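You operate a simulated robot arm through the tools that you are given. There is no shell and no other tool.

You run a simulated robot arm. Do the job below in one go: nothing can be reset, and whatever is moved stays where it is left.

Task
Measure the lot 50 bush in the caliper and fit it into the bore of that size.
Fine: slide the jaw fully open again before you lift the bush out. Set down upright: what you pick out.

The check looks at the end state, three seconds after you hand in, the way a careful person would. Anything else that was tipped, shoved, dropped, spilled or broken makes it a failure.

Robot
A 7-joint arm with a fingered hand, fixed in place. Base frame: the origin is on the floor under the middle of its stand, x ahead of it, y to its left, z up; the work surface is at about z = 780. Readings come in mm, rad, newtons and seconds.
It reaches about 1089 mm from its shoulder. Its first joint turns from -2.601 to 2.601 rad. Payload 3.5 kg.
Tool frame: the origin (TCP) lies between the finger pads and is the grasp point; the fingertips stand 30 mm ahead of it; z points along the fingers, y is the line along which they close. The gripper opens to 104 mm; its body begins 35 mm behind the TCP. The gripper is a hand of 4 fingers: y runs from the thumb to the fingers, the wrist lies at [-15, -110, -186] in the tool frame, and closing takes about 1.5 s.
Orientation is told as [roll, pitch, yaw] about the base's x, y, z axes, in that order, counted from this pose: with the fingers straight down and the wrist toward the robot, the tool's x, y and z point along [0, 1, 0], [1, 0, 0] and [0, 0, -1] of the base frame.

Tools
- The arm moves only by the tool play_rows. Its argument "rows" is text: rows parted by semicolons, each of 6 numbers parted by spaces: the shift along the tool's x, y, z in units of 25 mm (1.0 is 25 mm), then the turn, a rotation vector about the tool's x, y, z in units of 5 degrees (1.0 is 5 degrees). In form: dx dy dz wx wy wz; .... A call has 1 to 20 rows; each row shifts and turns the commanded pose from where the row before left it, along the tool's axes as they then stand. "gripper" is the opening, from 0 (shut) to 1 (fully open), set as the call begins (left out, the last holds). A call with a number of a shift or a turn outside -1 to 1 is refused whole. Rows are played at 5 a second. More than 50 mm and 0.15 rad between two rows, or a gripper value outside its range, and nothing of the call is played. Where a pose cannot be reached the arm comes as near as it can. A force on the tool above 90 N (or 10 N above the force at the start of the call, whichever is more), or a blocked arm, ends the call early, and 0.2 s more pass. The fingers move at their own pace (about 45 mm/s each) and stop on an object; they squeeze with about 32 N. The grip force told is the motor's: it shows also when the fingers shut on nothing. Time passes only in rows, and 0.2 s behind the last, so rows that do not move let the fingers close. The reply holds the time, the measured pose of the TCP, the force on the tool along the base axes, the opening and the grip force, in the units named above and with some noise, with the torque about the TCP (base axes, N m) and any sound that the robot's microphone picked up.
- Cameras (640 x 400 px; columns grow to the right, rows downward): "scene" is fixed at [400.8, 499.2, 1520.9]; the picture's right is [-0.95, -0.31, 0.00], its down [-0.18, 0.53, -0.83] and it looks along [0.26, -0.78, -0.56] (base axes); focal length 346 px, centre (320, 200). "wrist" rides on the gripper at [61, -92, -130] in the tool frame; the picture's right is [-0.81, 0.28, -0.52], its down [-0.53, -0.71, 0.46] and it looks along [-0.24, 0.64, 0.72] (tool axes); focal length 275 px, centre (320, 200). There is no depth. A picture from a camera that has moved, and an enlarged one, comes with that camera's place and axes in the base frame and with its lens.
- get_image(camera): a new picture of that camera. No time passes.
- raise_lower(by): slides the trunk up (or, below 0, down) by that many mm; the arm rides with it, the base frame stays. It gives what a move gives, with no picture.
- finger_targets(index, middle, ring, thumb_bend, thumb_turn): sets how far each is bent, from 0 (flat) to 1 (curled in); at 0.3 the hand is open as for a grip, at 0.7 the pads meet at the TCP. One left out holds its place. A second passes; each finger stops where it meets its share of the squeeze, and holds until it gets a number again. A gripper value or a shape takes the hand back. It gives what a move gives, with no picture; readings hold the bend of each and the force on the fingers (four entries, about 0 where the hand has none), thumb and palm. thumb_turn goes from beside the hand (0) to across from the fingers (1), as for a grip.
- hand_shape(shape): the hand has 4 fingers and takes this shape, open, in about a second: jaw (thumb against the fingers, like two jaws); tri (thumb and two fingers); tip (a fingertip pinch); poke (one finger out to press); point (the index stretched); flat (the hand flat); cup (the hand cupped); fist (a fist). The gripper value then closes the fingers along that shape, each until it touches; the sizes above hold for jaw. It gives what a move gives, with no picture.
- inspect(camera, box): a new picture of the part [left, top, right, bottom] of that camera's present view, enlarged. No time passes.
- hand_in(): hands the job in; it is judged then, once.

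Nothing tells you positions but the pictures and the camera data. Unless the task says otherwise, let go and move clear before handing in.

The tools are called after "Call:" by a JSON object that holds its "name" and its "arguments". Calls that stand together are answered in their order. play_rows: Moves the arm, as the interface text tells. Its arguments: {"type":"object","properties":{"rows":{"type":"string"},"gripper":{"type":"number"}},"required":["rows"]} The other tools are called the same way: raise_lower (by) moves the trunk up or down; hand_shape (shape) gives the hand a shape; finger_targets (index, middle, ring, thumb_bend, thumb_turn) moves the fingers one by one; get_image (camera) takes a picture; inspect (camera, box) takes an enlarged picture of a part of a camera's view; hand_in () hands the job in.

At the start:

```text
time_s: 0.0
eef_pos: [499.7, -264.9, 1056.3]
tool_rot: [0.001, 0.0, 0.0]
force: [-1.0, -0.6, 0.3]
wrist_torque: [0.0, -0.02, -0.01]
grip_width: 103.6
gripper_force: 0.0
shape: jaw
bend: [0.3, 0.3, 0.3, 0.3, 0.98]
finger forces: [0.0, 0.0, 0.1, 0.1, 0.0, 0.0]
trunk travel left (down, up): [-475.0, 235.0]
```

scene: 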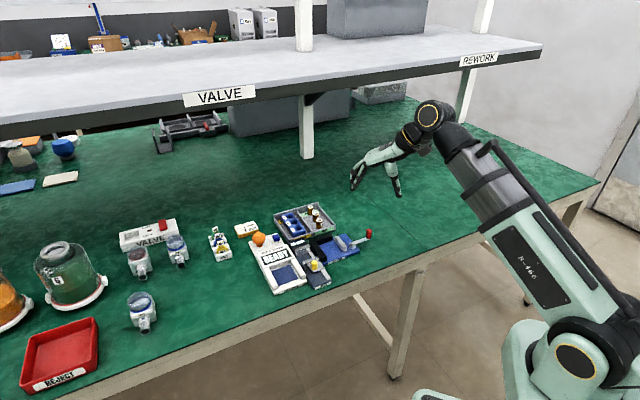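
wrist: 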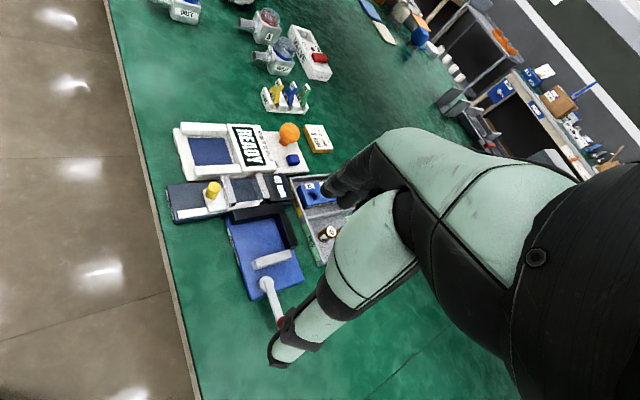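

I see a bench with a caliper-like fixture, a tray of bushes and a READY panel near the middle; I'll look at these closely first before moving.

Call:
{"name": "inspect", "arguments": {"camera": "scene", "box": [230, 190, 390, 300]}}

Call:
{"name": "inspect", "arguments": {"camera": "wrist", "box": [150, 70, 360, 330]}}

Call:
{"name": "inspect", "arguments": {"camera": "scene", "box": [100, 200, 260, 340]}}

```text
3.64 times, centred on (310, 245) of scene
camera zoom: at [400.8, 499.2, 1520.9], right [-0.95, -0.31, 0.0], down [-0.18, 0.53, -0.83], along [0.26, -0.78, -0.56], focal length 1259 px, centre (356, 36)
```

zoom: 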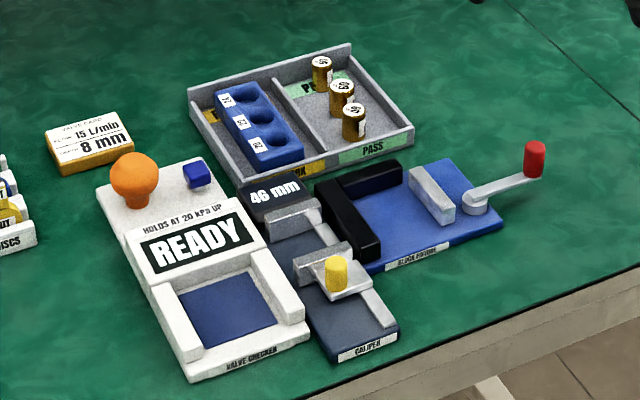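

```text
1.54 times, centred on (255, 200) of wrist
camera zoom: at [407.8, -204.2, 1185.1], right [0.28, -0.81, 0.52], down [-0.71, -0.53, -0.46], along [0.64, -0.24, -0.72], focal length 424 px, centre (420, 200)
```

zoom: 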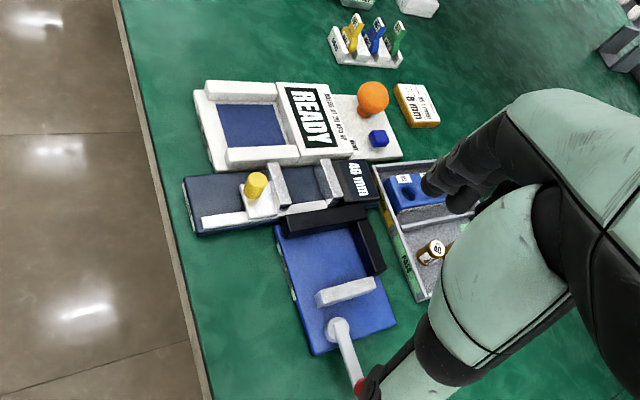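

```text
2.86 times, centred on (180, 270) of scene
camera zoom: at [400.8, 499.2, 1520.9], right [-0.95, -0.31, 0.0], down [-0.18, 0.53, -0.83], along [0.26, -0.78, -0.56], focal length 990 px, centre (720, 0)
```

zoom: 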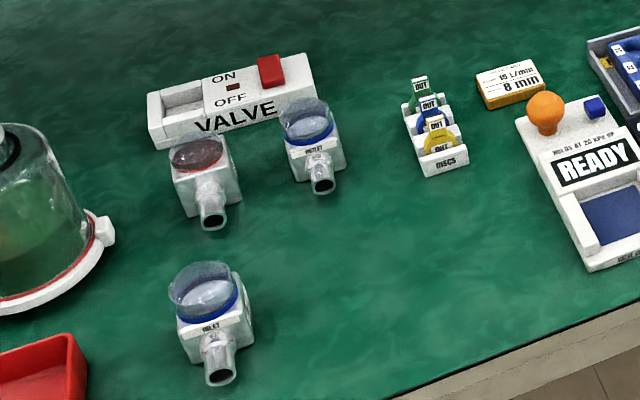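

The tray holds three brass bushes on the PASS side and a blue block with three labelled bores; the caliper shows 46 mm. I'll zoom in tighter to read lot labels and bore sizes.

Call:
{"name": "inspect", "arguments": {"camera": "scene", "box": [300, 200, 340, 235]}}

Call:
{"name": "inspect", "arguments": {"camera": "scene", "box": [272, 205, 312, 240]}}

Call:
{"name": "inspect", "arguments": {"camera": "scene", "box": [285, 230, 345, 295]}}

Call:
{"name": "inspect", "arguments": {"camera": "wrist", "box": [160, 160, 260, 230]}}

Call:
{"name": "inspect", "arguments": {"camera": "wrist", "box": [280, 160, 360, 260]}}

```text
11.43 times, centred on (320, 218) of scene
camera zoom: at [400.8, 499.2, 1520.9], right [-0.95, -0.31, 0.0], down [-0.18, 0.53, -0.83], along [0.26, -0.78, -0.56], focal length 3958 px, centre (320, 0)
```

zoom: 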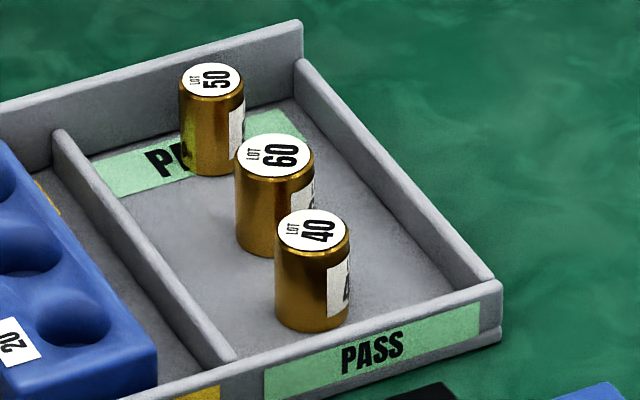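

```text
11.43 times, centred on (292, 222) of scene
camera zoom: at [400.8, 499.2, 1520.9], right [-0.95, -0.31, 0.0], down [-0.18, 0.53, -0.83], along [0.26, -0.78, -0.56], focal length 3958 px, centre (640, -57)
```

zoom: 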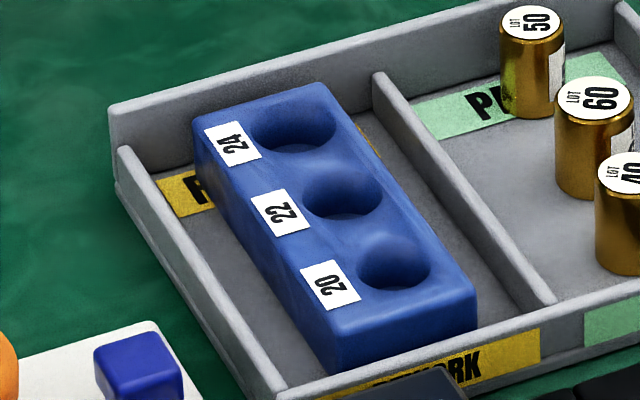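

```text
6.15 times, centred on (315, 262) of scene
camera zoom: at [400.8, 499.2, 1520.9], right [-0.95, -0.31, 0.0], down [-0.18, 0.53, -0.83], along [0.26, -0.78, -0.56], focal length 2131 px, centre (351, -185)
```

zoom: 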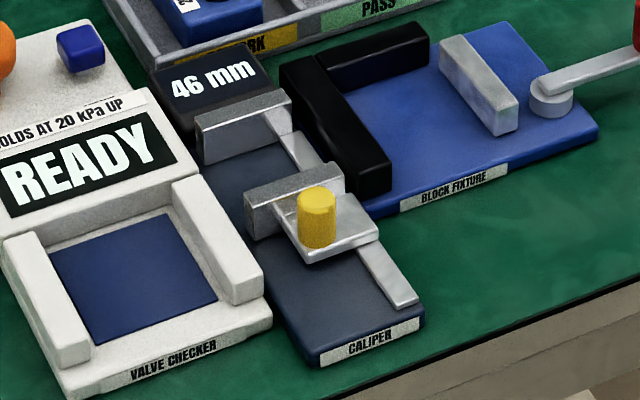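

```text
5.71 times, centred on (210, 195) of wrist
camera zoom: at [407.8, -204.2, 1185.1], right [0.28, -0.81, 0.52], down [-0.71, -0.53, -0.46], along [0.64, -0.24, -0.72], focal length 1573 px, centre (949, 229)
```

zoom: 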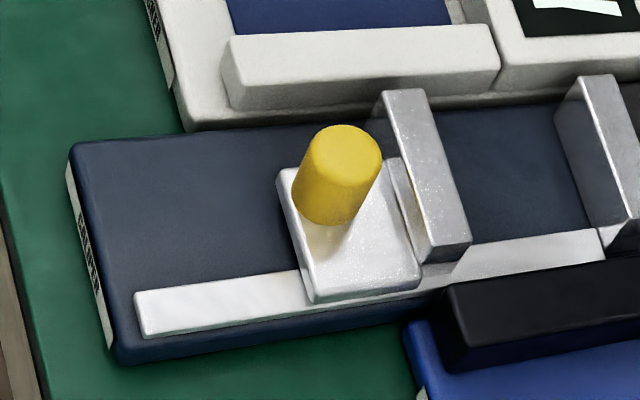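

```text
4.00 times, centred on (320, 210) of wrist
camera zoom: at [407.8, -204.2, 1185.1], right [0.28, -0.81, 0.52], down [-0.71, -0.53, -0.46], along [0.64, -0.24, -0.72], focal length 1101 px, centre (320, 160)
```

zoom: 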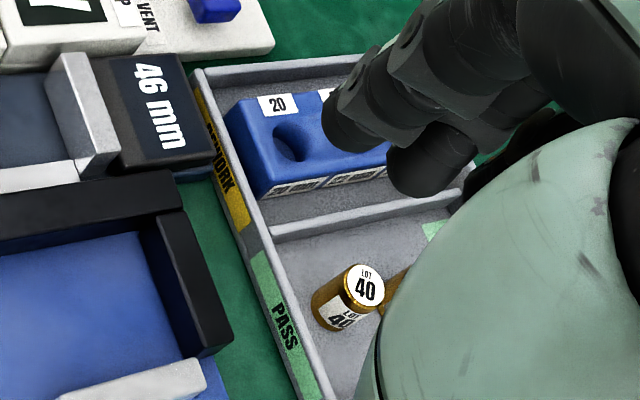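

Lot 50 stands at about (744, -432) at the back of the PASS side, and the table runs at 45° to the base frame; the caliper's long axis goes away from the robot. I'll zoom on the caliper and bores for exact geometry.

Call:
{"name": "inspect", "arguments": {"camera": "scene", "box": [285, 235, 325, 260]}}

Call:
{"name": "inspect", "arguments": {"camera": "scene", "box": [300, 250, 340, 275]}}

Call:
{"name": "inspect", "arguments": {"camera": "wrist", "box": [200, 150, 280, 200]}}

Call:
{"name": "inspect", "arguments": {"camera": "scene", "box": [330, 140, 430, 210]}}

```text
16.00 times, centred on (305, 248) of scene
camera zoom: at [400.8, 499.2, 1520.9], right [-0.95, -0.31, 0.0], down [-0.18, 0.53, -0.83], along [0.26, -0.78, -0.56], focal length 5542 px, centre (560, -560)
```

zoom: 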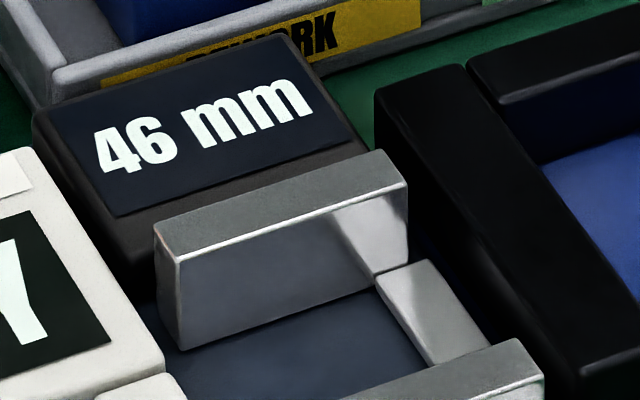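

```text
16.00 times, centred on (320, 262) of scene
camera zoom: at [400.8, 499.2, 1520.9], right [-0.95, -0.31, 0.0], down [-0.18, 0.53, -0.83], along [0.26, -0.78, -0.56], focal length 5542 px, centre (320, -800)
```

zoom: 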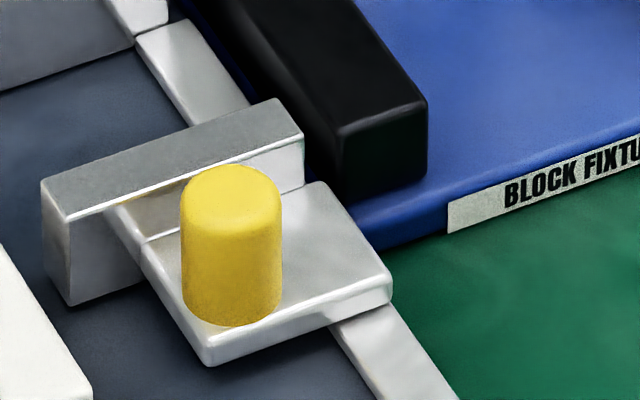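

```text
8.00 times, centred on (240, 175) of wrist
camera zoom: at [407.8, -204.2, 1185.1], right [0.28, -0.81, 0.52], down [-0.71, -0.53, -0.46], along [0.64, -0.24, -0.72], focal length 2202 px, centre (960, 400)
```

zoom: 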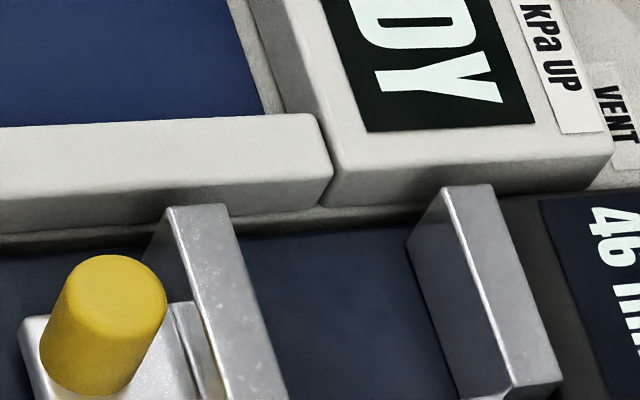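

```text
5.71 times, centred on (380, 175) of scene
camera zoom: at [400.8, 499.2, 1520.9], right [-0.95, -0.31, 0.0], down [-0.18, 0.53, -0.83], along [0.26, -0.78, -0.56], focal length 1979 px, centre (-23, 343)
```

zoom: 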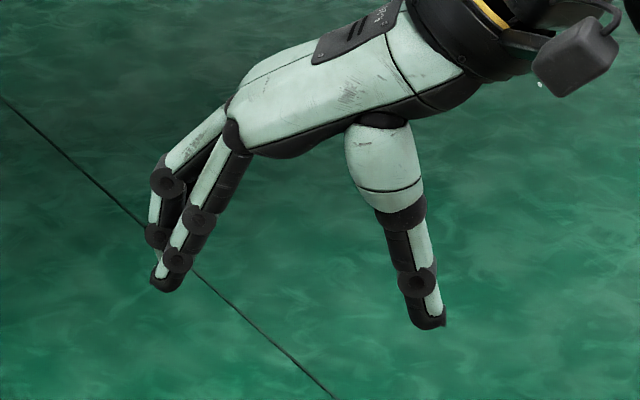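

The fixed jaw face sits at about s1=646 and the sliding jaw at 599 along the table's depth axis, which matches the displayed 46 mm; the bores are marked 20, 22 and 24. I'll try the fingertip-pinch shapes in free air and see how the hand looks.

Call:
{"name": "hand_shape", "arguments": {"shape": "tip"}}

Call:
{"name": "inspect", "arguments": {"camera": "scene", "box": [330, 130, 430, 210]}}

Call:
{"name": "get_image", "arguments": {"camera": "wrist"}}

```text
time_s: 0.9
eef_pos: [499.6, -265.0, 1055.0]
tool_rot: [0.001, -0.001, -0.001]
force: [-0.1, -1.2, 0.4]
wrist_torque: [0.02, -0.02, 0.01]
grip_width: 103.8
gripper_force: 0.1
shape: tip
bend: [0.3, 0.98, 0.99, 0.3, 0.98]
finger forces: [0.0, 0.0, 0.0, 0.1, 0.0, 0.0]
trunk travel left (down, up): [-475.0, 235.0]
```

```text
5.00 times, centred on (380, 170) of scene
camera zoom: at [400.8, 499.2, 1520.9], right [-0.95, -0.31, 0.0], down [-0.18, 0.53, -0.83], along [0.26, -0.78, -0.56], focal length 1732 px, centre (20, 350)
```

zoom: 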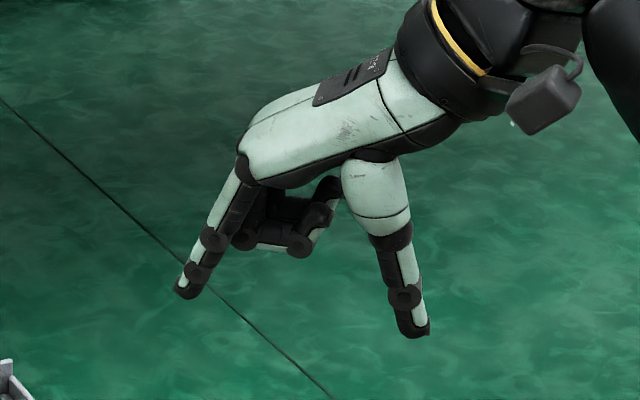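

```text
taken
camera wrist: at [407.8, -204.2, 1185.1], right [0.28, -0.81, 0.52], down [-0.71, -0.53, -0.46], along [0.64, -0.24, -0.72], focal length 275 px, centre (320, 200)
```

wrist: 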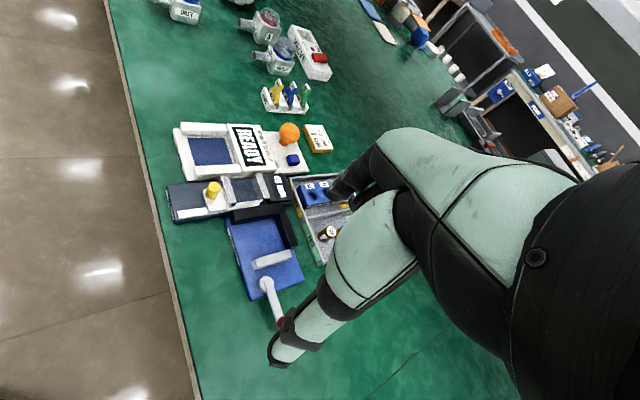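

In the tip shape only the index and thumb are out, and the other fingers are curled beside them. I'll close to about bush width in the air to see where the pads and tips end up relative to the TCP.

Call:
{"name": "play_rows", "arguments": {"rows": "0 0 0 0 0 0; 0 0 0 0 0 0; 0 0 0 0 0 0; 0 0 0 0 0 0; 0 0 0 0 0 0; 0 0 0 0 0 0; 0 0 0 0 0 0; 0 0 0 0 0 0", "gripper": 0.2}}

Call:
{"name": "inspect", "arguments": {"camera": "scene", "box": [340, 140, 420, 200]}}

Call:
{"name": "inspect", "arguments": {"camera": "wrist", "box": [220, 100, 480, 380]}}

```text
time_s: 2.7
eef_pos: [499.9, -266.2, 1056.4]
tool_rot: [0.0, 0.0, -0.002]
force: [0.2, 0.1, 0.0]
wrist_torque: [0.02, -0.01, 0.01]
grip_width: 21.4
gripper_force: 0.1
shape: tip
bend: [0.72, 0.98, 0.99, 0.74, 1.0]
finger forces: [0.0, 0.0, 0.1, 0.0, 0.0, 0.0]
trunk travel left (down, up): [-475.0, 235.0]
```

```text
6.67 times, centred on (380, 170) of scene
camera zoom: at [400.8, 499.2, 1520.9], right [-0.95, -0.31, 0.0], down [-0.18, 0.53, -0.83], along [0.26, -0.78, -0.56], focal length 2309 px, centre (-80, 400)
```

zoom: 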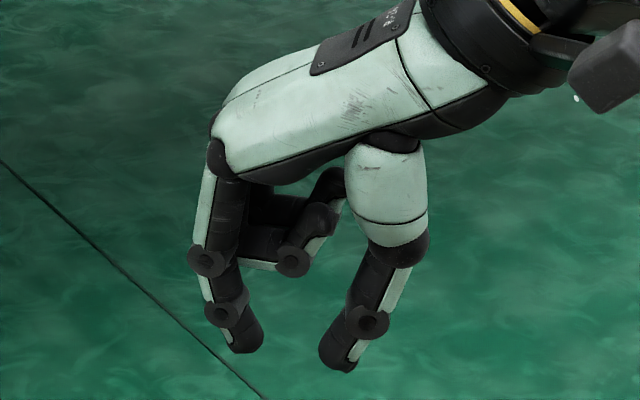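

```text
1.43 times, centred on (350, 240) of wrist
camera zoom: at [407.8, -204.2, 1185.1], right [0.28, -0.81, 0.52], down [-0.71, -0.53, -0.46], along [0.64, -0.24, -0.72], focal length 393 px, centre (277, 143)
```

zoom: 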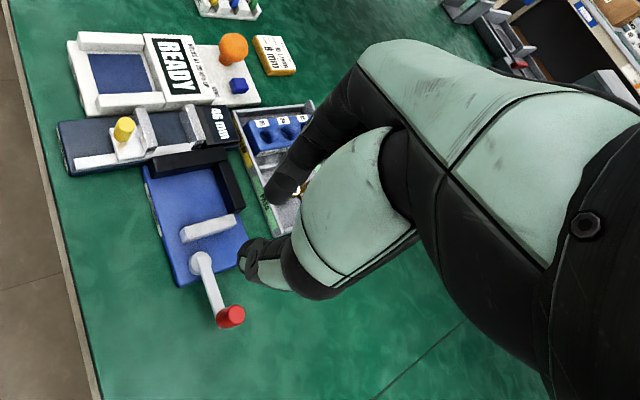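

The pads meet near the tips, about 24 mm ahead of the TCP with the tips at about 33 mm, so a cross-wise pinch (closing along the table edge) will fit both the tray and the caliper gap. I'll yaw the hand 45° now to line it up with the table.

Call:
{"name": "play_rows", "arguments": {"rows": "0 0 0 0 0 -1; 0 0 0 0 0 -1; 0 0 0 0 0 -1; 0 0 0 0 0 -1; 0 0 0 0 0 -1; 0 0 0 0 0 -1; 0 0 0 0 0 -1; 0 0 0 0 0 -1; 0 0 0 0 0 -1; 0 0 0 0 0 0; 0 0 0 0 0 0", "gripper": 0.3}}

Call:
{"name": "get_image", "arguments": {"camera": "scene"}}

Call:
{"name": "get_image", "arguments": {"camera": "wrist"}}

```text
time_s: 4.6
eef_pos: [503.0, -266.0, 1055.6]
tool_rot: [0.002, -0.003, 0.689]
force: [32.3, -55.0, 34.3]
wrist_torque: [7.18, 8.68, 7.21]
grip_width: 30.8
gripper_force: 0.0
shape: tip
bend: [0.73, 0.98, 0.99, 0.74, 1.0]
finger forces: [0.0, 0.0, 0.1, 0.1, 0.0, 0.0]
trunk travel left (down, up): [-475.0, 235.0]
stopped in row 9: the force on the tool passed its limit at 179 N (the readings are from after the stop); the commanded pose is now the measured one
```

```text
taken
```

scene: 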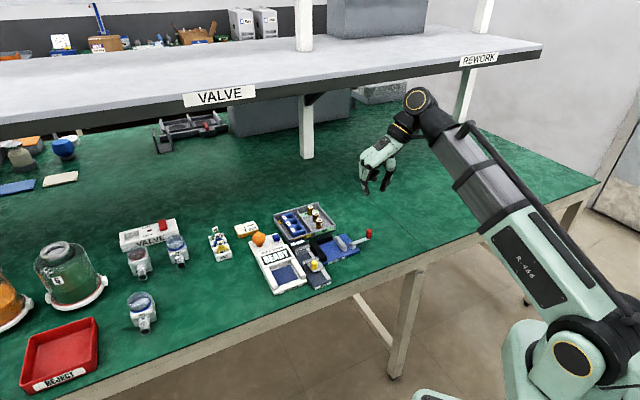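

```text
taken
camera wrist: at [392.1, -277.5, 1185.7], right [0.73, -0.45, 0.52], down [-0.21, -0.86, -0.46], along [0.65, 0.23, -0.72], focal length 275 px, centre (320, 200)
```

wrist: 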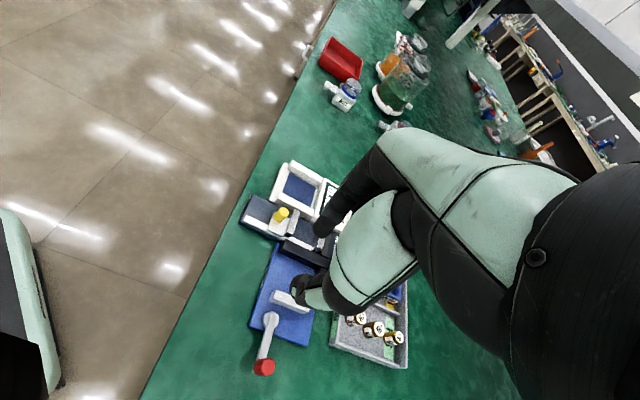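

The yaw stopped at about 39.5° with high force, probably the wrist folding into the forearm at this near-in position. I'll look closely before backing off.

Call:
{"name": "inspect", "arguments": {"camera": "scene", "box": [340, 70, 500, 210]}}

Call:
{"name": "play_rows", "arguments": {"rows": "0 0 0 0 0 1; 0 0 0 0 0 1"}}

```text
2.86 times, centred on (420, 140) of scene
camera zoom: at [400.8, 499.2, 1520.9], right [-0.95, -0.31, 0.0], down [-0.18, 0.53, -0.83], along [0.26, -0.78, -0.56], focal length 990 px, centre (34, 371)
```

zoom: 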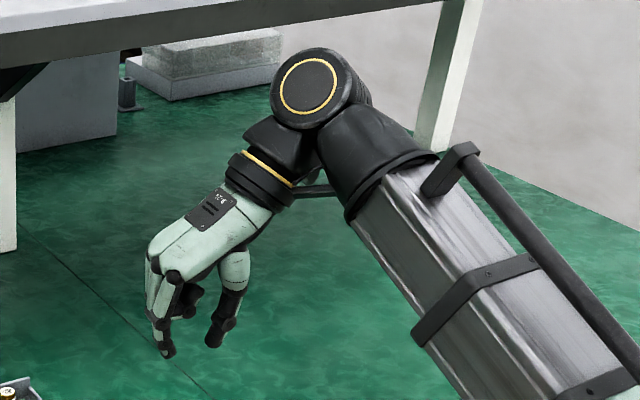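

```text
time_s: 4.8
eef_pos: [503.1, -266.3, 1056.4]
tool_rot: [0.0, -0.004, 0.679]
force: [20.1, -3.6, 7.2]
wrist_torque: [0.42, 3.58, 0.56]
grip_width: 31.0
gripper_force: 0.0
shape: tip
bend: [0.73, 0.98, 0.99, 0.74, 1.0]
finger forces: [0.0, 0.0, 0.0, 0.1, 0.1, 0.0]
trunk travel left (down, up): [-475.0, 235.0]
stopped in row 1: the force on the tool passed its limit at 130 N (the readings are from after the stop); the commanded pose is now the measured one
```

The bar of the wrist camera is pressed against the forearm. I'll ease back in small steps.

Call:
{"name": "play_rows", "arguments": {"rows": "0 0 0 0 0 0.3; 0 0 0 0 0 0.3; 0 0 0 0 0 0.3; 0 0 0 0 0 0.3; 0 0 0 0 0 0.3"}}

Call:
{"name": "inspect", "arguments": {"camera": "scene", "box": [380, 80, 460, 150]}}

```text
time_s: 6.0
eef_pos: [502.5, -264.0, 1055.6]
tool_rot: [0.002, -0.003, 0.55]
force: [-0.2, -0.5, 0.1]
wrist_torque: [-0.01, 0.0, 0.02]
grip_width: 30.8
gripper_force: 0.0
shape: tip
bend: [0.73, 0.98, 0.99, 0.74, 1.0]
finger forces: [0.0, 0.0, 0.0, 0.0, 0.0, 0.0]
trunk travel left (down, up): [-475.0, 235.0]
```

```text
5.71 times, centred on (420, 115) of scene
camera zoom: at [400.8, 499.2, 1520.9], right [-0.95, -0.31, 0.0], down [-0.18, 0.53, -0.83], along [0.26, -0.78, -0.56], focal length 1979 px, centre (-251, 686)
```

zoom: 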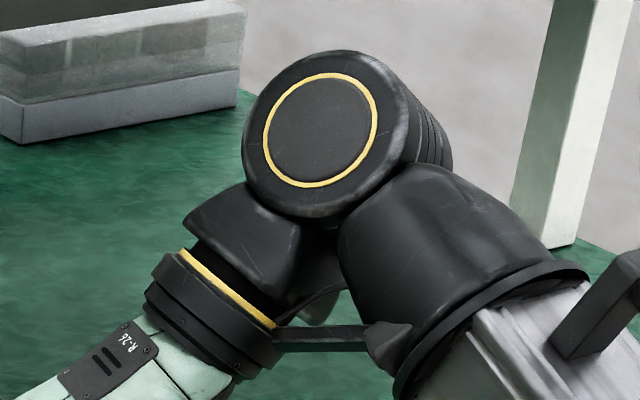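

The contact is released. Raising the trunk will flatten the forearm and give the wrist room to yaw, so I'll raise it 150 mm, then bring the hand back down.

Call:
{"name": "raise_lower", "arguments": {"by": 150}}

Call:
{"name": "play_rows", "arguments": {"rows": "-0.7 0.2 0.5 0 0 0; -0.7 0.2 0.5 0 0 0; -0.7 0.2 0.5 0 0 0; -0.7 0.2 0.5 0 0 0; -0.7 0.2 0.5 0 0 0; -0.7 0.2 0.5 0 0 0; 0 0 0 0 0 0"}}

Call:
{"name": "get_image", "arguments": {"camera": "scene"}}

```text
time_s: 7.8
eef_pos: [501.4, -266.4, 1206.9]
tool_rot: [0.002, -0.003, 0.55]
force: [0.7, 0.5, 0.6]
wrist_torque: [-0.02, 0.03, -0.06]
grip_width: 30.8
gripper_force: 0.0
shape: tip
bend: [0.73, 0.98, 0.99, 0.74, 1.0]
finger forces: [0.1, 0.1, 0.1, 0.0, 0.0, 0.1]
trunk travel left (down, up): [-625.0, 85.0]
```

```text
time_s: 9.4
eef_pos: [583.1, -337.6, 1131.5]
tool_rot: [0.001, -0.004, 0.55]
force: [-1.1, 0.7, -0.3]
wrist_torque: [0.0, -0.02, 0.01]
grip_width: 30.7
gripper_force: 0.1
shape: tip
bend: [0.73, 0.98, 0.99, 0.74, 1.0]
finger forces: [0.0, 0.0, 0.0, 0.1, 0.0, 0.0]
trunk travel left (down, up): [-625.0, 85.0]
```

```text
taken
```

scene: 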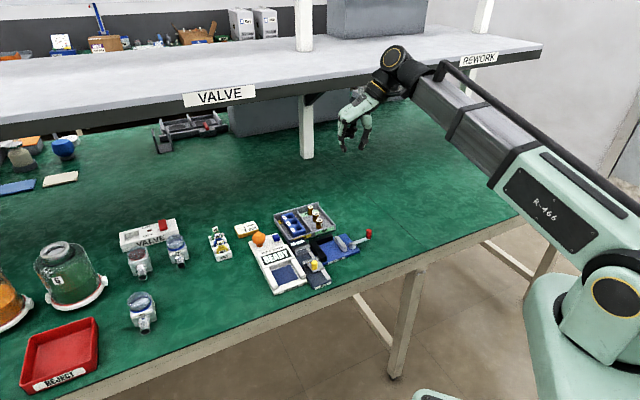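

The arm is now higher and extended, with no contact. I'll finish the yaw to 45° and move out over lot 50, staying high.

Call:
{"name": "play_rows", "arguments": {"rows": "0 0 0 0 0 -0.9; 0 0 0 0 0 -0.9; 0 0 0 0 0 -0.9; 0 0 0 0 0 0; -0.72 0.18 0.5 0 0 0; -0.72 0.18 0.5 0 0 0; -0.72 0.18 0.5 0 0 0; -0.72 0.18 0.5 0 0 0; -0.72 0.18 0.5 0 0 0; -0.72 0.18 0.5 0 0 0; -0.72 0.18 0.5 0 0 0; -0.72 0.18 0.5 0 0 0; -0.72 0.18 0.5 0 0 0; -0.72 0.18 0.5 0 0 0; 0 0 0 0 0 0"}}

Call:
{"name": "get_image", "arguments": {"camera": "scene"}}

Call:
{"name": "get_image", "arguments": {"camera": "wrist"}}

```text
time_s: 12.6
eef_pos: [742.1, -434.6, 1004.4]
tool_rot: [0.0, -0.004, 0.785]
force: [-0.2, 0.7, -0.1]
wrist_torque: [0.02, -0.01, -0.02]
grip_width: 30.8
gripper_force: 0.1
shape: tip
bend: [0.73, 0.98, 0.99, 0.74, 1.0]
finger forces: [0.0, 0.1, 0.0, 0.0, 0.0, 0.0]
trunk travel left (down, up): [-625.0, 85.0]
```

```text
taken
```

scene: 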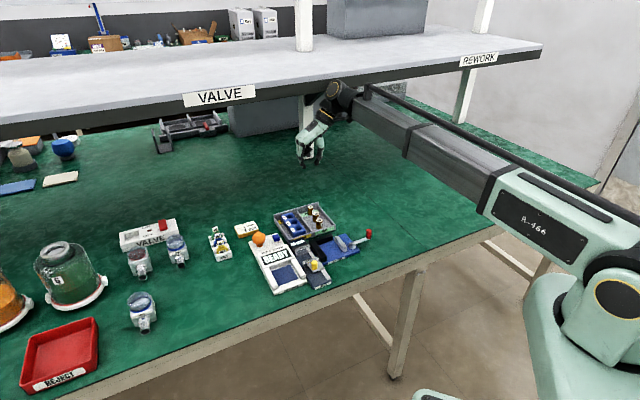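

```text
taken
camera wrist: at [633.4, -456.8, 1134.5], right [0.77, -0.38, 0.52], down [-0.13, -0.88, -0.46], along [0.63, 0.29, -0.72], focal length 275 px, centre (320, 200)
```

wrist: 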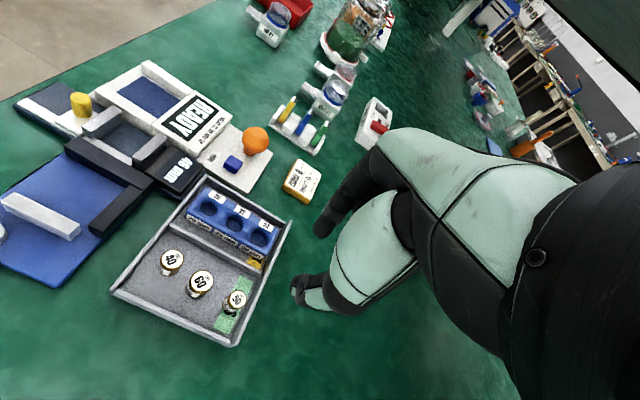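

Now the wrist camera sees the whole tray. I'll zoom in for a second-view fix of the bushes, bores and walls.

Call:
{"name": "inspect", "arguments": {"camera": "wrist", "box": [150, 230, 270, 350]}}

Call:
{"name": "inspect", "arguments": {"camera": "wrist", "box": [180, 170, 300, 270]}}

Call:
{"name": "inspect", "arguments": {"camera": "wrist", "box": [60, 80, 210, 200]}}

Call:
{"name": "inspect", "arguments": {"camera": "scene", "box": [280, 70, 380, 240]}}

```text
3.33 times, centred on (210, 290) of wrist
camera zoom: at [633.4, -456.8, 1134.5], right [0.77, -0.38, 0.52], down [-0.13, -0.88, -0.46], along [0.63, 0.29, -0.72], focal length 918 px, centre (687, -100)
```

zoom: 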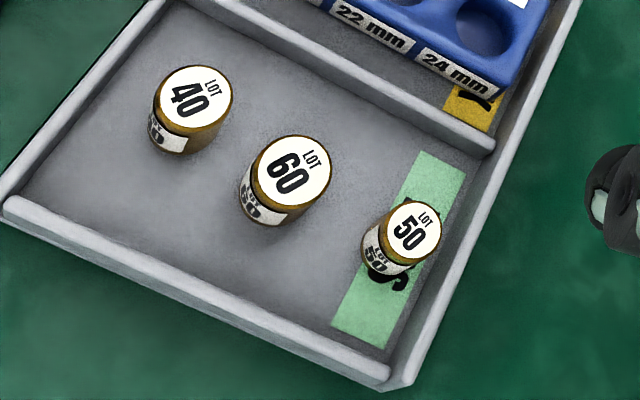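

```text
4.00 times, centred on (240, 220) of wrist
camera zoom: at [633.4, -456.8, 1134.5], right [0.77, -0.38, 0.52], down [-0.13, -0.88, -0.46], along [0.63, 0.29, -0.72], focal length 1101 px, centre (640, 120)
```

zoom: 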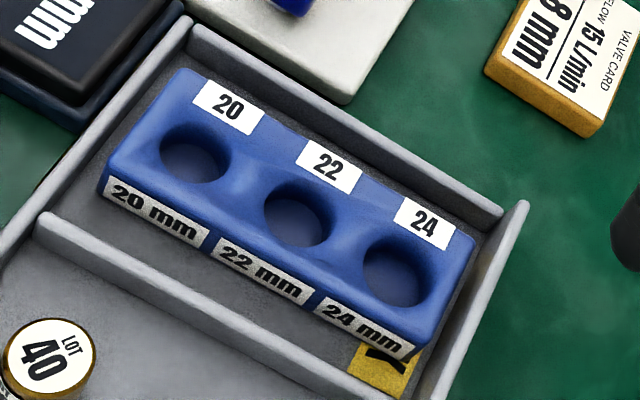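

```text
3.33 times, centred on (135, 140) of wrist
camera zoom: at [633.4, -456.8, 1134.5], right [0.77, -0.38, 0.52], down [-0.13, -0.88, -0.46], along [0.63, 0.29, -0.72], focal length 918 px, centre (937, 400)
```

zoom: 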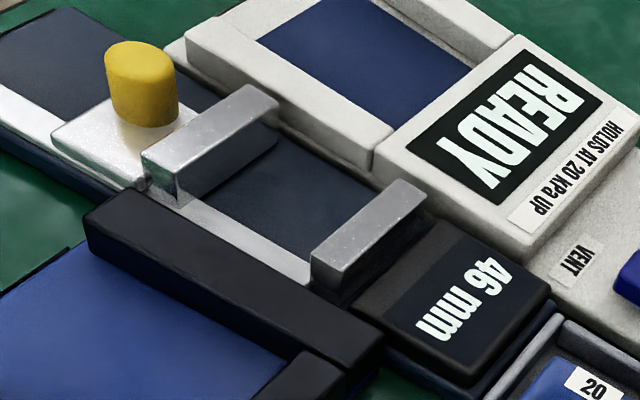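

```text
2.35 times, centred on (330, 155) of scene
camera zoom: at [400.8, 499.2, 1520.9], right [-0.95, -0.31, 0.0], down [-0.18, 0.53, -0.83], along [0.26, -0.78, -0.56], focal length 815 px, centre (296, 306)
```

zoom: 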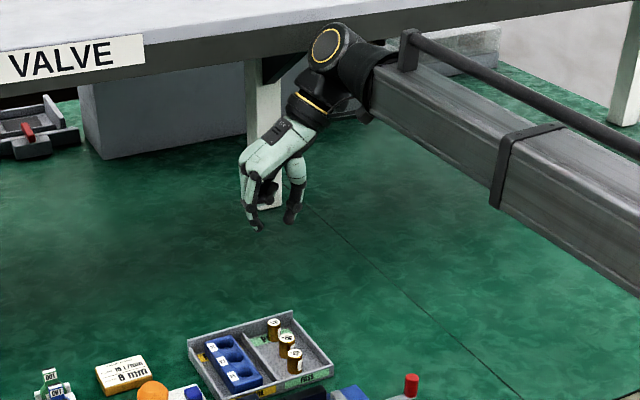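

Both cameras agree that lot 50 is at about s1=830, s2=220 (base 742, -431), with its top near z=815. I'll lower to a hover about 20 mm above it and check the alignment.

Call:
{"name": "play_rows", "arguments": {"rows": "0.068 0.088 0.9 0 0 0; 0 0 0.9 0 0 0; 0 0 0.9 0 0 0; 0 0 0.9 0 0 0; 0 0 0.9 0 0 0; 0 0 0.8 0 0 0; 0 0 0 0 0 0"}}

Call:
{"name": "inspect", "arguments": {"camera": "scene", "box": [290, 160, 350, 235]}}

Call:
{"name": "get_image", "arguments": {"camera": "wrist"}}

```text
time_s: 14.2
eef_pos: [742.8, -430.6, 871.5]
tool_rot: [-0.001, -0.004, 0.786]
force: [0.3, -0.1, 0.3]
wrist_torque: [-0.01, 0.02, 0.0]
grip_width: 30.9
gripper_force: 0.0
shape: tip
bend: [0.73, 0.98, 0.99, 0.74, 1.0]
finger forces: [0.1, 0.0, 0.0, 0.0, 0.0, 0.0]
trunk travel left (down, up): [-625.0, 85.0]
```

```text
5.33 times, centred on (320, 198) of scene
camera zoom: at [400.8, 499.2, 1520.9], right [-0.95, -0.31, 0.0], down [-0.18, 0.53, -0.83], along [0.26, -0.78, -0.56], focal length 1847 px, centre (320, 213)
```

zoom: 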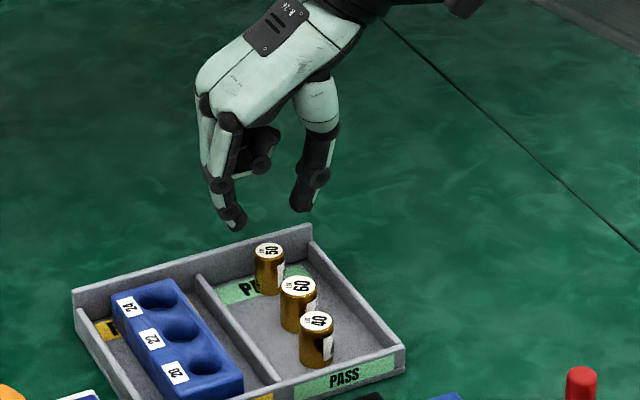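

```text
taken
camera wrist: at [633.6, -453.0, 1000.9], right [0.77, -0.38, 0.52], down [-0.13, -0.88, -0.46], along [0.63, 0.29, -0.72], focal length 275 px, centre (320, 200)
```

wrist: 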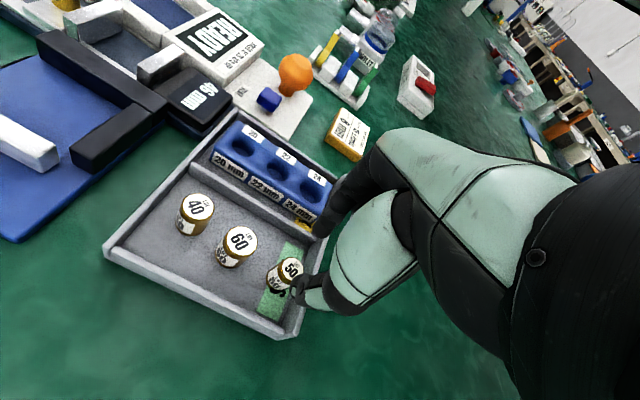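

The fingers are centred over the bush to within about 1 mm as seen by the scene camera. I'll lower to just above the bush top and zoom again.

Call:
{"name": "play_rows", "arguments": {"rows": "0 0 0.45 0 0 0; 0 0 0.4 0 0 0; 0 0 0 0 0 0"}}

Call:
{"name": "inspect", "arguments": {"camera": "scene", "box": [300, 180, 340, 220]}}

Call:
{"name": "inspect", "arguments": {"camera": "wrist", "box": [220, 220, 360, 320]}}

```text
time_s: 15.0
eef_pos: [741.7, -432.3, 850.9]
tool_rot: [-0.001, -0.003, 0.786]
force: [0.0, 0.6, -0.6]
wrist_torque: [0.01, -0.03, -0.01]
grip_width: 30.7
gripper_force: 0.1
shape: tip
bend: [0.73, 0.98, 0.99, 0.74, 1.0]
finger forces: [0.0, 0.0, 0.0, 0.1, 0.1, 0.1]
trunk travel left (down, up): [-625.0, 85.0]
```

```text
10.00 times, centred on (320, 200) of scene
camera zoom: at [400.8, 499.2, 1520.9], right [-0.95, -0.31, 0.0], down [-0.18, 0.53, -0.83], along [0.26, -0.78, -0.56], focal length 3464 px, centre (320, 200)
```

zoom: 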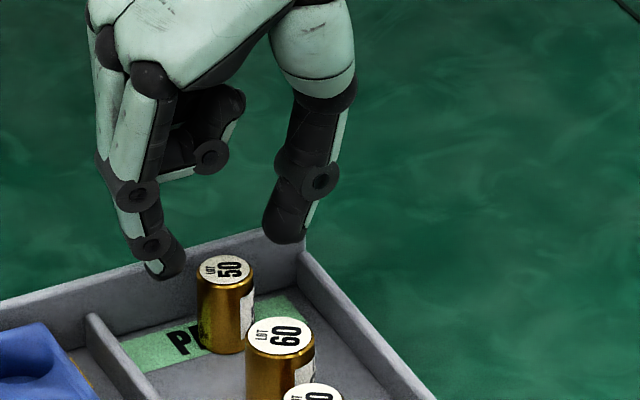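

```text
4.00 times, centred on (290, 270) of wrist
camera zoom: at [633.8, -453.2, 981.2], right [0.77, -0.38, 0.52], down [-0.13, -0.88, -0.46], along [0.63, 0.29, -0.72], focal length 1101 px, centre (440, -80)
```

zoom: 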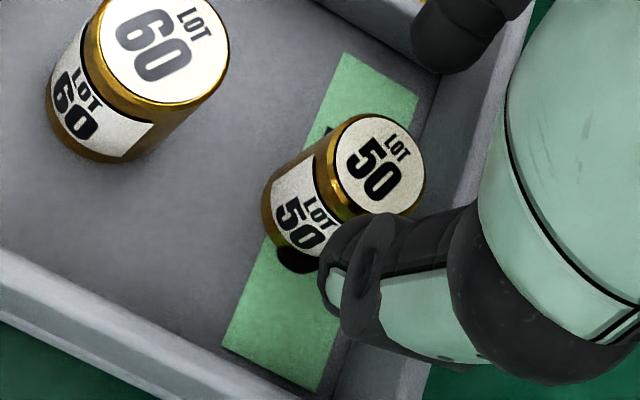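

The bush is centred between index and thumb, and the thumb clears the tray wall. I'll go down 19 mm and then close.

Call:
{"name": "play_rows", "arguments": {"rows": "0 0 0.25 0 0 0; 0 0 0.25 0 0 0; 0 0 0.24 0 0 0; 0 0 0 0 0 0"}}

Call:
{"name": "inspect", "arguments": {"camera": "scene", "box": [300, 185, 340, 225]}}

Call:
{"name": "inspect", "arguments": {"camera": "wrist", "box": [220, 220, 360, 320]}}

```text
time_s: 16.0
eef_pos: [743.7, -430.4, 833.6]
tool_rot: [0.001, -0.003, 0.788]
force: [1.8, 0.0, -0.1]
wrist_torque: [0.0, -0.01, 0.0]
grip_width: 30.6
gripper_force: 0.0
shape: tip
bend: [0.73, 0.98, 0.99, 0.74, 1.0]
finger forces: [0.0, 0.1, 0.1, 0.0, 0.0, 0.0]
trunk travel left (down, up): [-625.0, 85.0]
```

```text
10.00 times, centred on (320, 205) of scene
camera zoom: at [400.8, 499.2, 1520.9], right [-0.95, -0.31, 0.0], down [-0.18, 0.53, -0.83], along [0.26, -0.78, -0.56], focal length 3464 px, centre (320, 150)
```

zoom: 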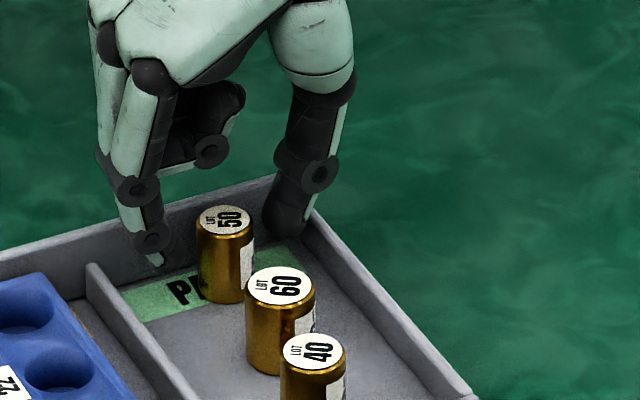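

```text
4.00 times, centred on (290, 270) of wrist
camera zoom: at [634.0, -453.1, 962.8], right [0.77, -0.38, 0.52], down [-0.13, -0.88, -0.46], along [0.63, 0.29, -0.72], focal length 1101 px, centre (440, -80)
```

zoom: 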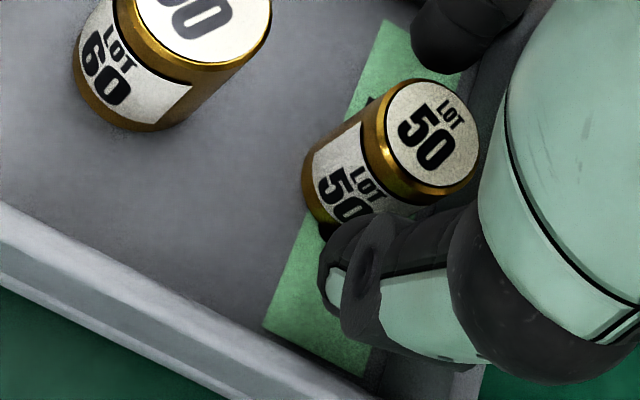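

The hand seems to have drifted about 2 mm toward the index side on the way down. I'll hold still for a moment, re-read the pose and centre it.

Call:
{"name": "play_rows", "arguments": {"rows": "0 -0.08 0 0 0 0; 0 0 0 0 0 0; 0 0 0 0 0 0"}}

Call:
{"name": "inspect", "arguments": {"camera": "scene", "box": [305, 190, 335, 215]}}

```text
time_s: 16.8
eef_pos: [741.4, -431.9, 834.7]
tool_rot: [0.0, -0.003, 0.785]
force: [0.3, 0.4, 0.5]
wrist_torque: [0.01, -0.02, -0.02]
grip_width: 30.7
gripper_force: 0.0
shape: tip
bend: [0.73, 0.98, 0.99, 0.74, 1.0]
finger forces: [0.0, 0.0, 0.0, 0.1, 0.0, 0.0]
trunk travel left (down, up): [-625.0, 85.0]
```

```text
16.00 times, centred on (320, 202) of scene
camera zoom: at [400.8, 499.2, 1520.9], right [-0.95, -0.31, 0.0], down [-0.18, 0.53, -0.83], along [0.26, -0.78, -0.56], focal length 5542 px, centre (320, 160)
```

zoom: 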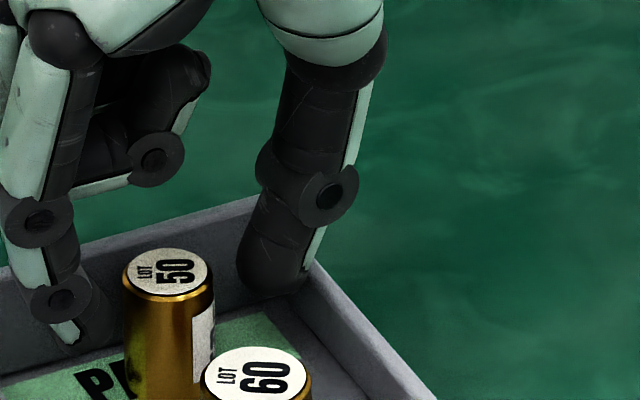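

The gap is now even to within about 1 mm. I'll close on the bush.

Call:
{"name": "play_rows", "arguments": {"rows": "0 0 0 0 0 0; 0 0 0 0 0 0; 0 0 0 0 0 0; 0 0 0 0 0 0; 0 0 0 0 0 0; 0 0 0 0 0 0", "gripper": 0}}

Call:
{"name": "inspect", "arguments": {"camera": "scene", "box": [305, 190, 335, 215]}}

```text
time_s: 18.2
eef_pos: [741.4, -430.9, 833.2]
tool_rot: [0.0, -0.004, 0.786]
force: [0.5, 0.2, 0.0]
wrist_torque: [0.02, -0.02, 0.03]
grip_width: 14.3
gripper_force: 32.0
shape: tip
bend: [0.72, 1.0, 1.0, 0.74, 1.0]
finger forces: [27.8, 0.1, 0.0, 0.0, 27.8, 0.1]
trunk travel left (down, up): [-625.0, 85.0]
```

```text
16.00 times, centred on (320, 202) of scene
camera zoom: at [400.8, 499.2, 1520.9], right [-0.95, -0.31, 0.0], down [-0.18, 0.53, -0.83], along [0.26, -0.78, -0.56], focal length 5542 px, centre (320, 160)
```

zoom: 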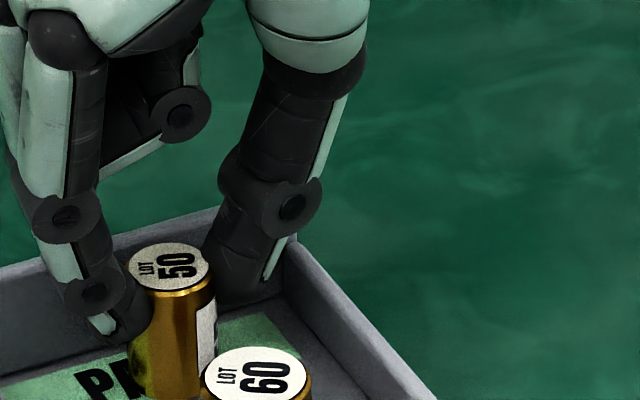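

The grip is firm, with 28 N on each side. I'll lift gently and check that the bush hangs straight.

Call:
{"name": "play_rows", "arguments": {"rows": "0 0 -0.3 0 0 0; 0 0 -0.3 0 0 0; 0 0 -0.5 0 0 0; 0 0 -0.9 0 0 0; 0 0 0 0 0 0"}}

Call:
{"name": "inspect", "arguments": {"camera": "scene", "box": [295, 175, 335, 215]}}

Call:
{"name": "inspect", "arguments": {"camera": "wrist", "box": [220, 200, 380, 320]}}

```text
time_s: 19.4
eef_pos: [741.5, -430.6, 884.1]
tool_rot: [0.001, -0.004, 0.785]
force: [-0.1, -0.5, -1.4]
wrist_torque: [0.0, 0.03, 0.04]
grip_width: 14.1
gripper_force: 32.3
shape: tip
bend: [0.72, 1.0, 1.0, 0.74, 1.0]
finger forces: [27.9, 0.0, 0.0, 0.0, 27.7, 0.1]
trunk travel left (down, up): [-625.0, 85.0]
```

```text
10.00 times, centred on (315, 195) of scene
camera zoom: at [400.8, 499.2, 1520.9], right [-0.95, -0.31, 0.0], down [-0.18, 0.53, -0.83], along [0.26, -0.78, -0.56], focal length 3464 px, centre (370, 250)
```

zoom: 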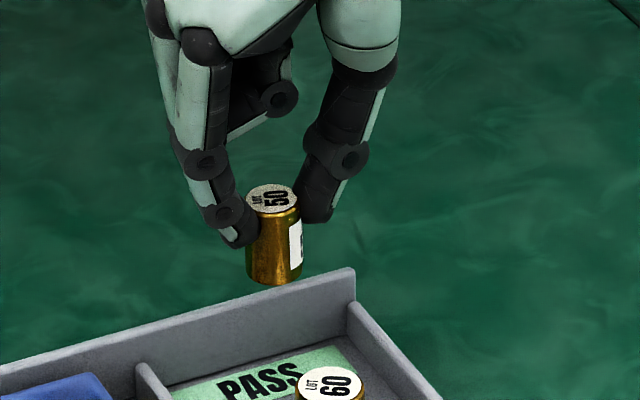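

```text
3.33 times, centred on (300, 260) of wrist
camera zoom: at [632.9, -454.1, 1013.0], right [0.77, -0.38, 0.52], down [-0.13, -0.88, -0.46], along [0.63, 0.29, -0.72], focal length 918 px, centre (387, 0)
```

zoom: 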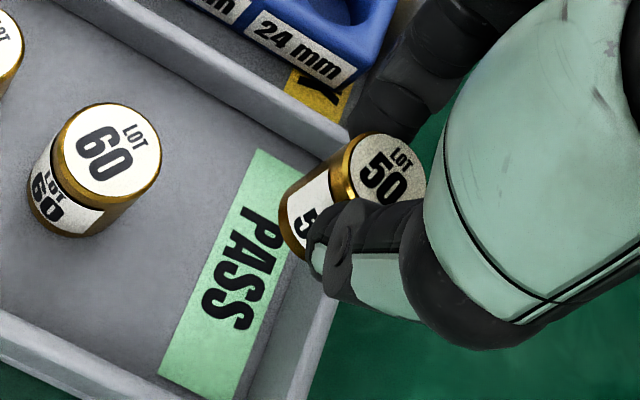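

The bush hangs straight in the pinch at the TCP. I'll lift and carry it over the caliper gap, aiming a few mm off the fixed jaw.

Call:
{"name": "play_rows", "arguments": {"rows": "0 0 -0.8 0 0 0; 0.3 0.2 -0.7 0 0 0; 0.7 0.4 0 0 0 0; 0.7 0.4 0 0 0 0; 0.7 0.4 0 0 0 0; 0.7 0.4 0 0 0 0; 0.7 0.4 0 0 0 0; 0.7 0.4 0 0 0 0; 0.7 0.4 0 0 0 0; 0.7 0.4 0 0 0 0; 0.7 0.4 0 0 0 0; 0.7 0.4 0 0 0 0; 0.4 0.2 0 0 0 0; 0 0 0 0 0 0"}}

Call:
{"name": "get_image", "arguments": {"camera": "scene"}}

Call:
{"name": "get_image", "arguments": {"camera": "wrist"}}

```text
time_s: 22.4
eef_pos: [681.8, -218.3, 922.5]
tool_rot: [0.0, -0.003, 0.785]
force: [0.0, -0.6, -1.1]
wrist_torque: [0.04, -0.01, -0.02]
grip_width: 14.2
gripper_force: 31.8
shape: tip
bend: [0.72, 1.0, 1.0, 0.74, 1.0]
finger forces: [27.9, 0.1, 0.0, 0.1, 27.7, 0.0]
trunk travel left (down, up): [-625.0, 85.0]
```

```text
taken
```

scene: 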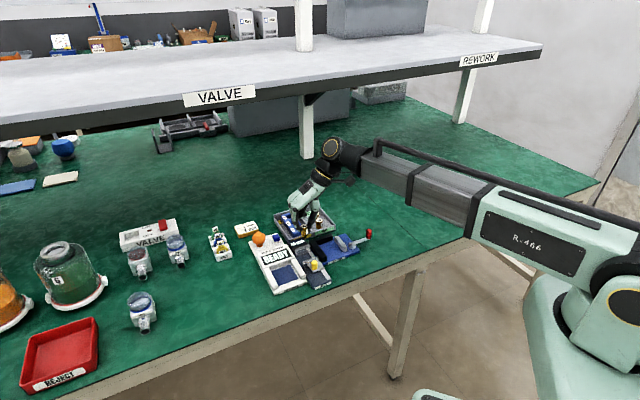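

```text
taken
camera wrist: at [574.5, -240.6, 1052.0], right [0.77, -0.38, 0.52], down [-0.13, -0.88, -0.46], along [0.63, 0.29, -0.72], focal length 275 px, centre (320, 200)
```

wrist: 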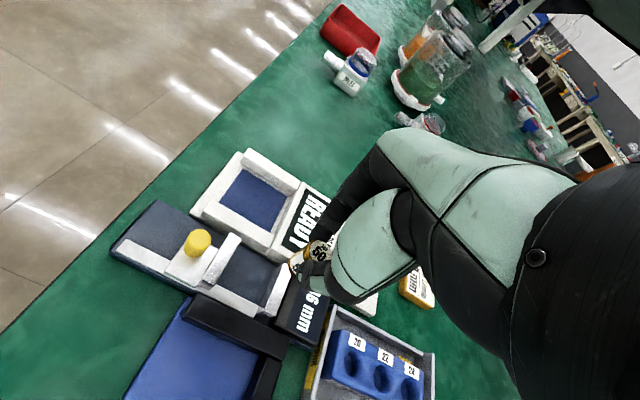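

The bush is over the caliper. I'll trim the position and lower it to just above the jaws, then check.

Call:
{"name": "play_rows", "arguments": {"rows": "0.18 0.13 0.6 0 0 0; 0 0 0.7 0 0 0; 0 0 0.6 0 0 0; 0 0 0 0 0 0; 0 0 0 0 0 0"}}

Call:
{"name": "inspect", "arguments": {"camera": "scene", "box": [290, 215, 338, 275]}}

Call:
{"name": "inspect", "arguments": {"camera": "wrist", "box": [170, 200, 350, 330]}}

```text
time_s: 23.6
eef_pos: [681.9, -211.7, 874.3]
tool_rot: [0.002, -0.003, 0.785]
force: [-0.3, 0.1, -0.8]
wrist_torque: [0.0, 0.0, -0.02]
grip_width: 14.0
gripper_force: 31.6
shape: tip
bend: [0.72, 1.0, 1.0, 0.74, 1.0]
finger forces: [27.7, 0.0, 0.0, 0.0, 27.7, 0.0]
trunk travel left (down, up): [-625.0, 85.0]
```

```text
6.67 times, centred on (314, 245) of scene
camera zoom: at [400.8, 499.2, 1520.9], right [-0.95, -0.31, 0.0], down [-0.18, 0.53, -0.83], along [0.26, -0.78, -0.56], focal length 2309 px, centre (360, -100)
```

zoom: 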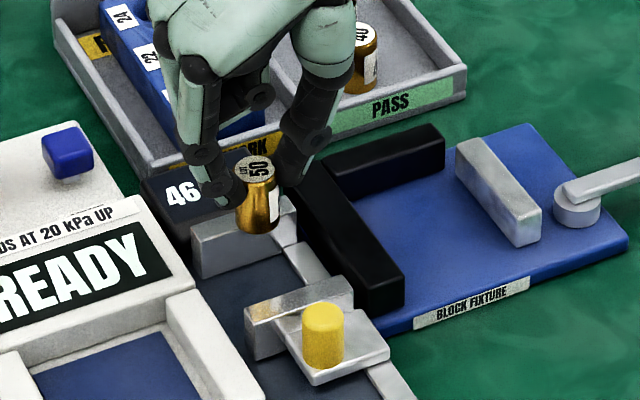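

```text
3.08 times, centred on (260, 265) of wrist
camera zoom: at [572.9, -234.7, 1004.1], right [0.77, -0.38, 0.52], down [-0.13, -0.88, -0.46], along [0.63, 0.29, -0.72], focal length 847 px, centre (505, 0)
```

zoom: 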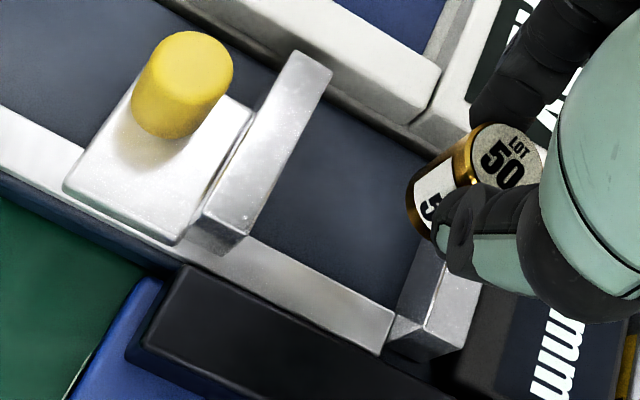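

The bush is a bit close to the fixed jaw, so I'll shift it 8 mm back toward the middle of the gap and then lower it in steps.

Call:
{"name": "play_rows", "arguments": {"rows": "0.32 0 0 0 0 0; 0 0 0.35 0 0 0; 0 0 0.35 0 0 0; 0 0 0 0 0 0"}}

Call:
{"name": "inspect", "arguments": {"camera": "scene", "box": [290, 230, 330, 265]}}

Call:
{"name": "inspect", "arguments": {"camera": "wrist", "box": [170, 200, 350, 330]}}

```text
time_s: 24.6
eef_pos: [676.4, -206.9, 855.8]
tool_rot: [0.001, -0.003, 0.785]
force: [-0.4, 0.3, -1.0]
wrist_torque: [0.02, 0.01, 0.0]
grip_width: 14.0
gripper_force: 32.3
shape: tip
bend: [0.72, 1.0, 1.0, 0.74, 1.0]
finger forces: [27.8, 0.0, 0.0, 0.0, 27.7, 0.0]
trunk travel left (down, up): [-625.0, 85.0]
```

```text
11.43 times, centred on (310, 248) of scene
camera zoom: at [400.8, 499.2, 1520.9], right [-0.95, -0.31, 0.0], down [-0.18, 0.53, -0.83], along [0.26, -0.78, -0.56], focal length 3958 px, centre (434, -343)
```

zoom: 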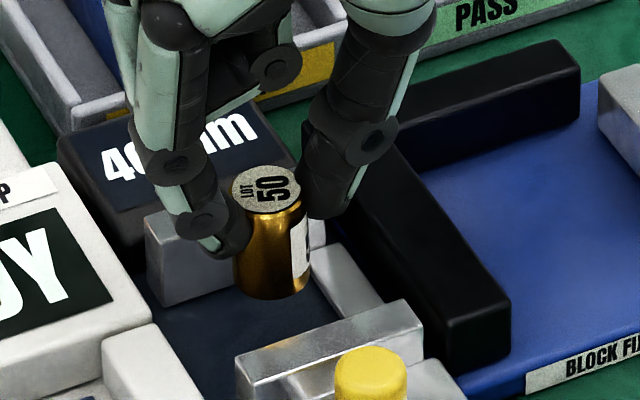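

```text
3.08 times, centred on (260, 265) of wrist
camera zoom: at [567.9, -229.1, 986.3], right [0.77, -0.38, 0.52], down [-0.13, -0.88, -0.46], along [0.63, 0.29, -0.72], focal length 847 px, centre (505, 0)
```

zoom: 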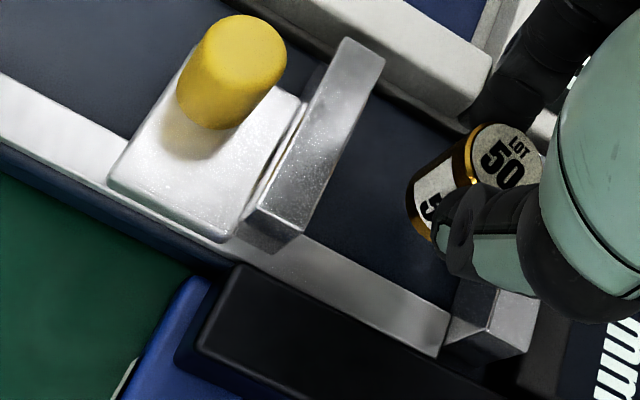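

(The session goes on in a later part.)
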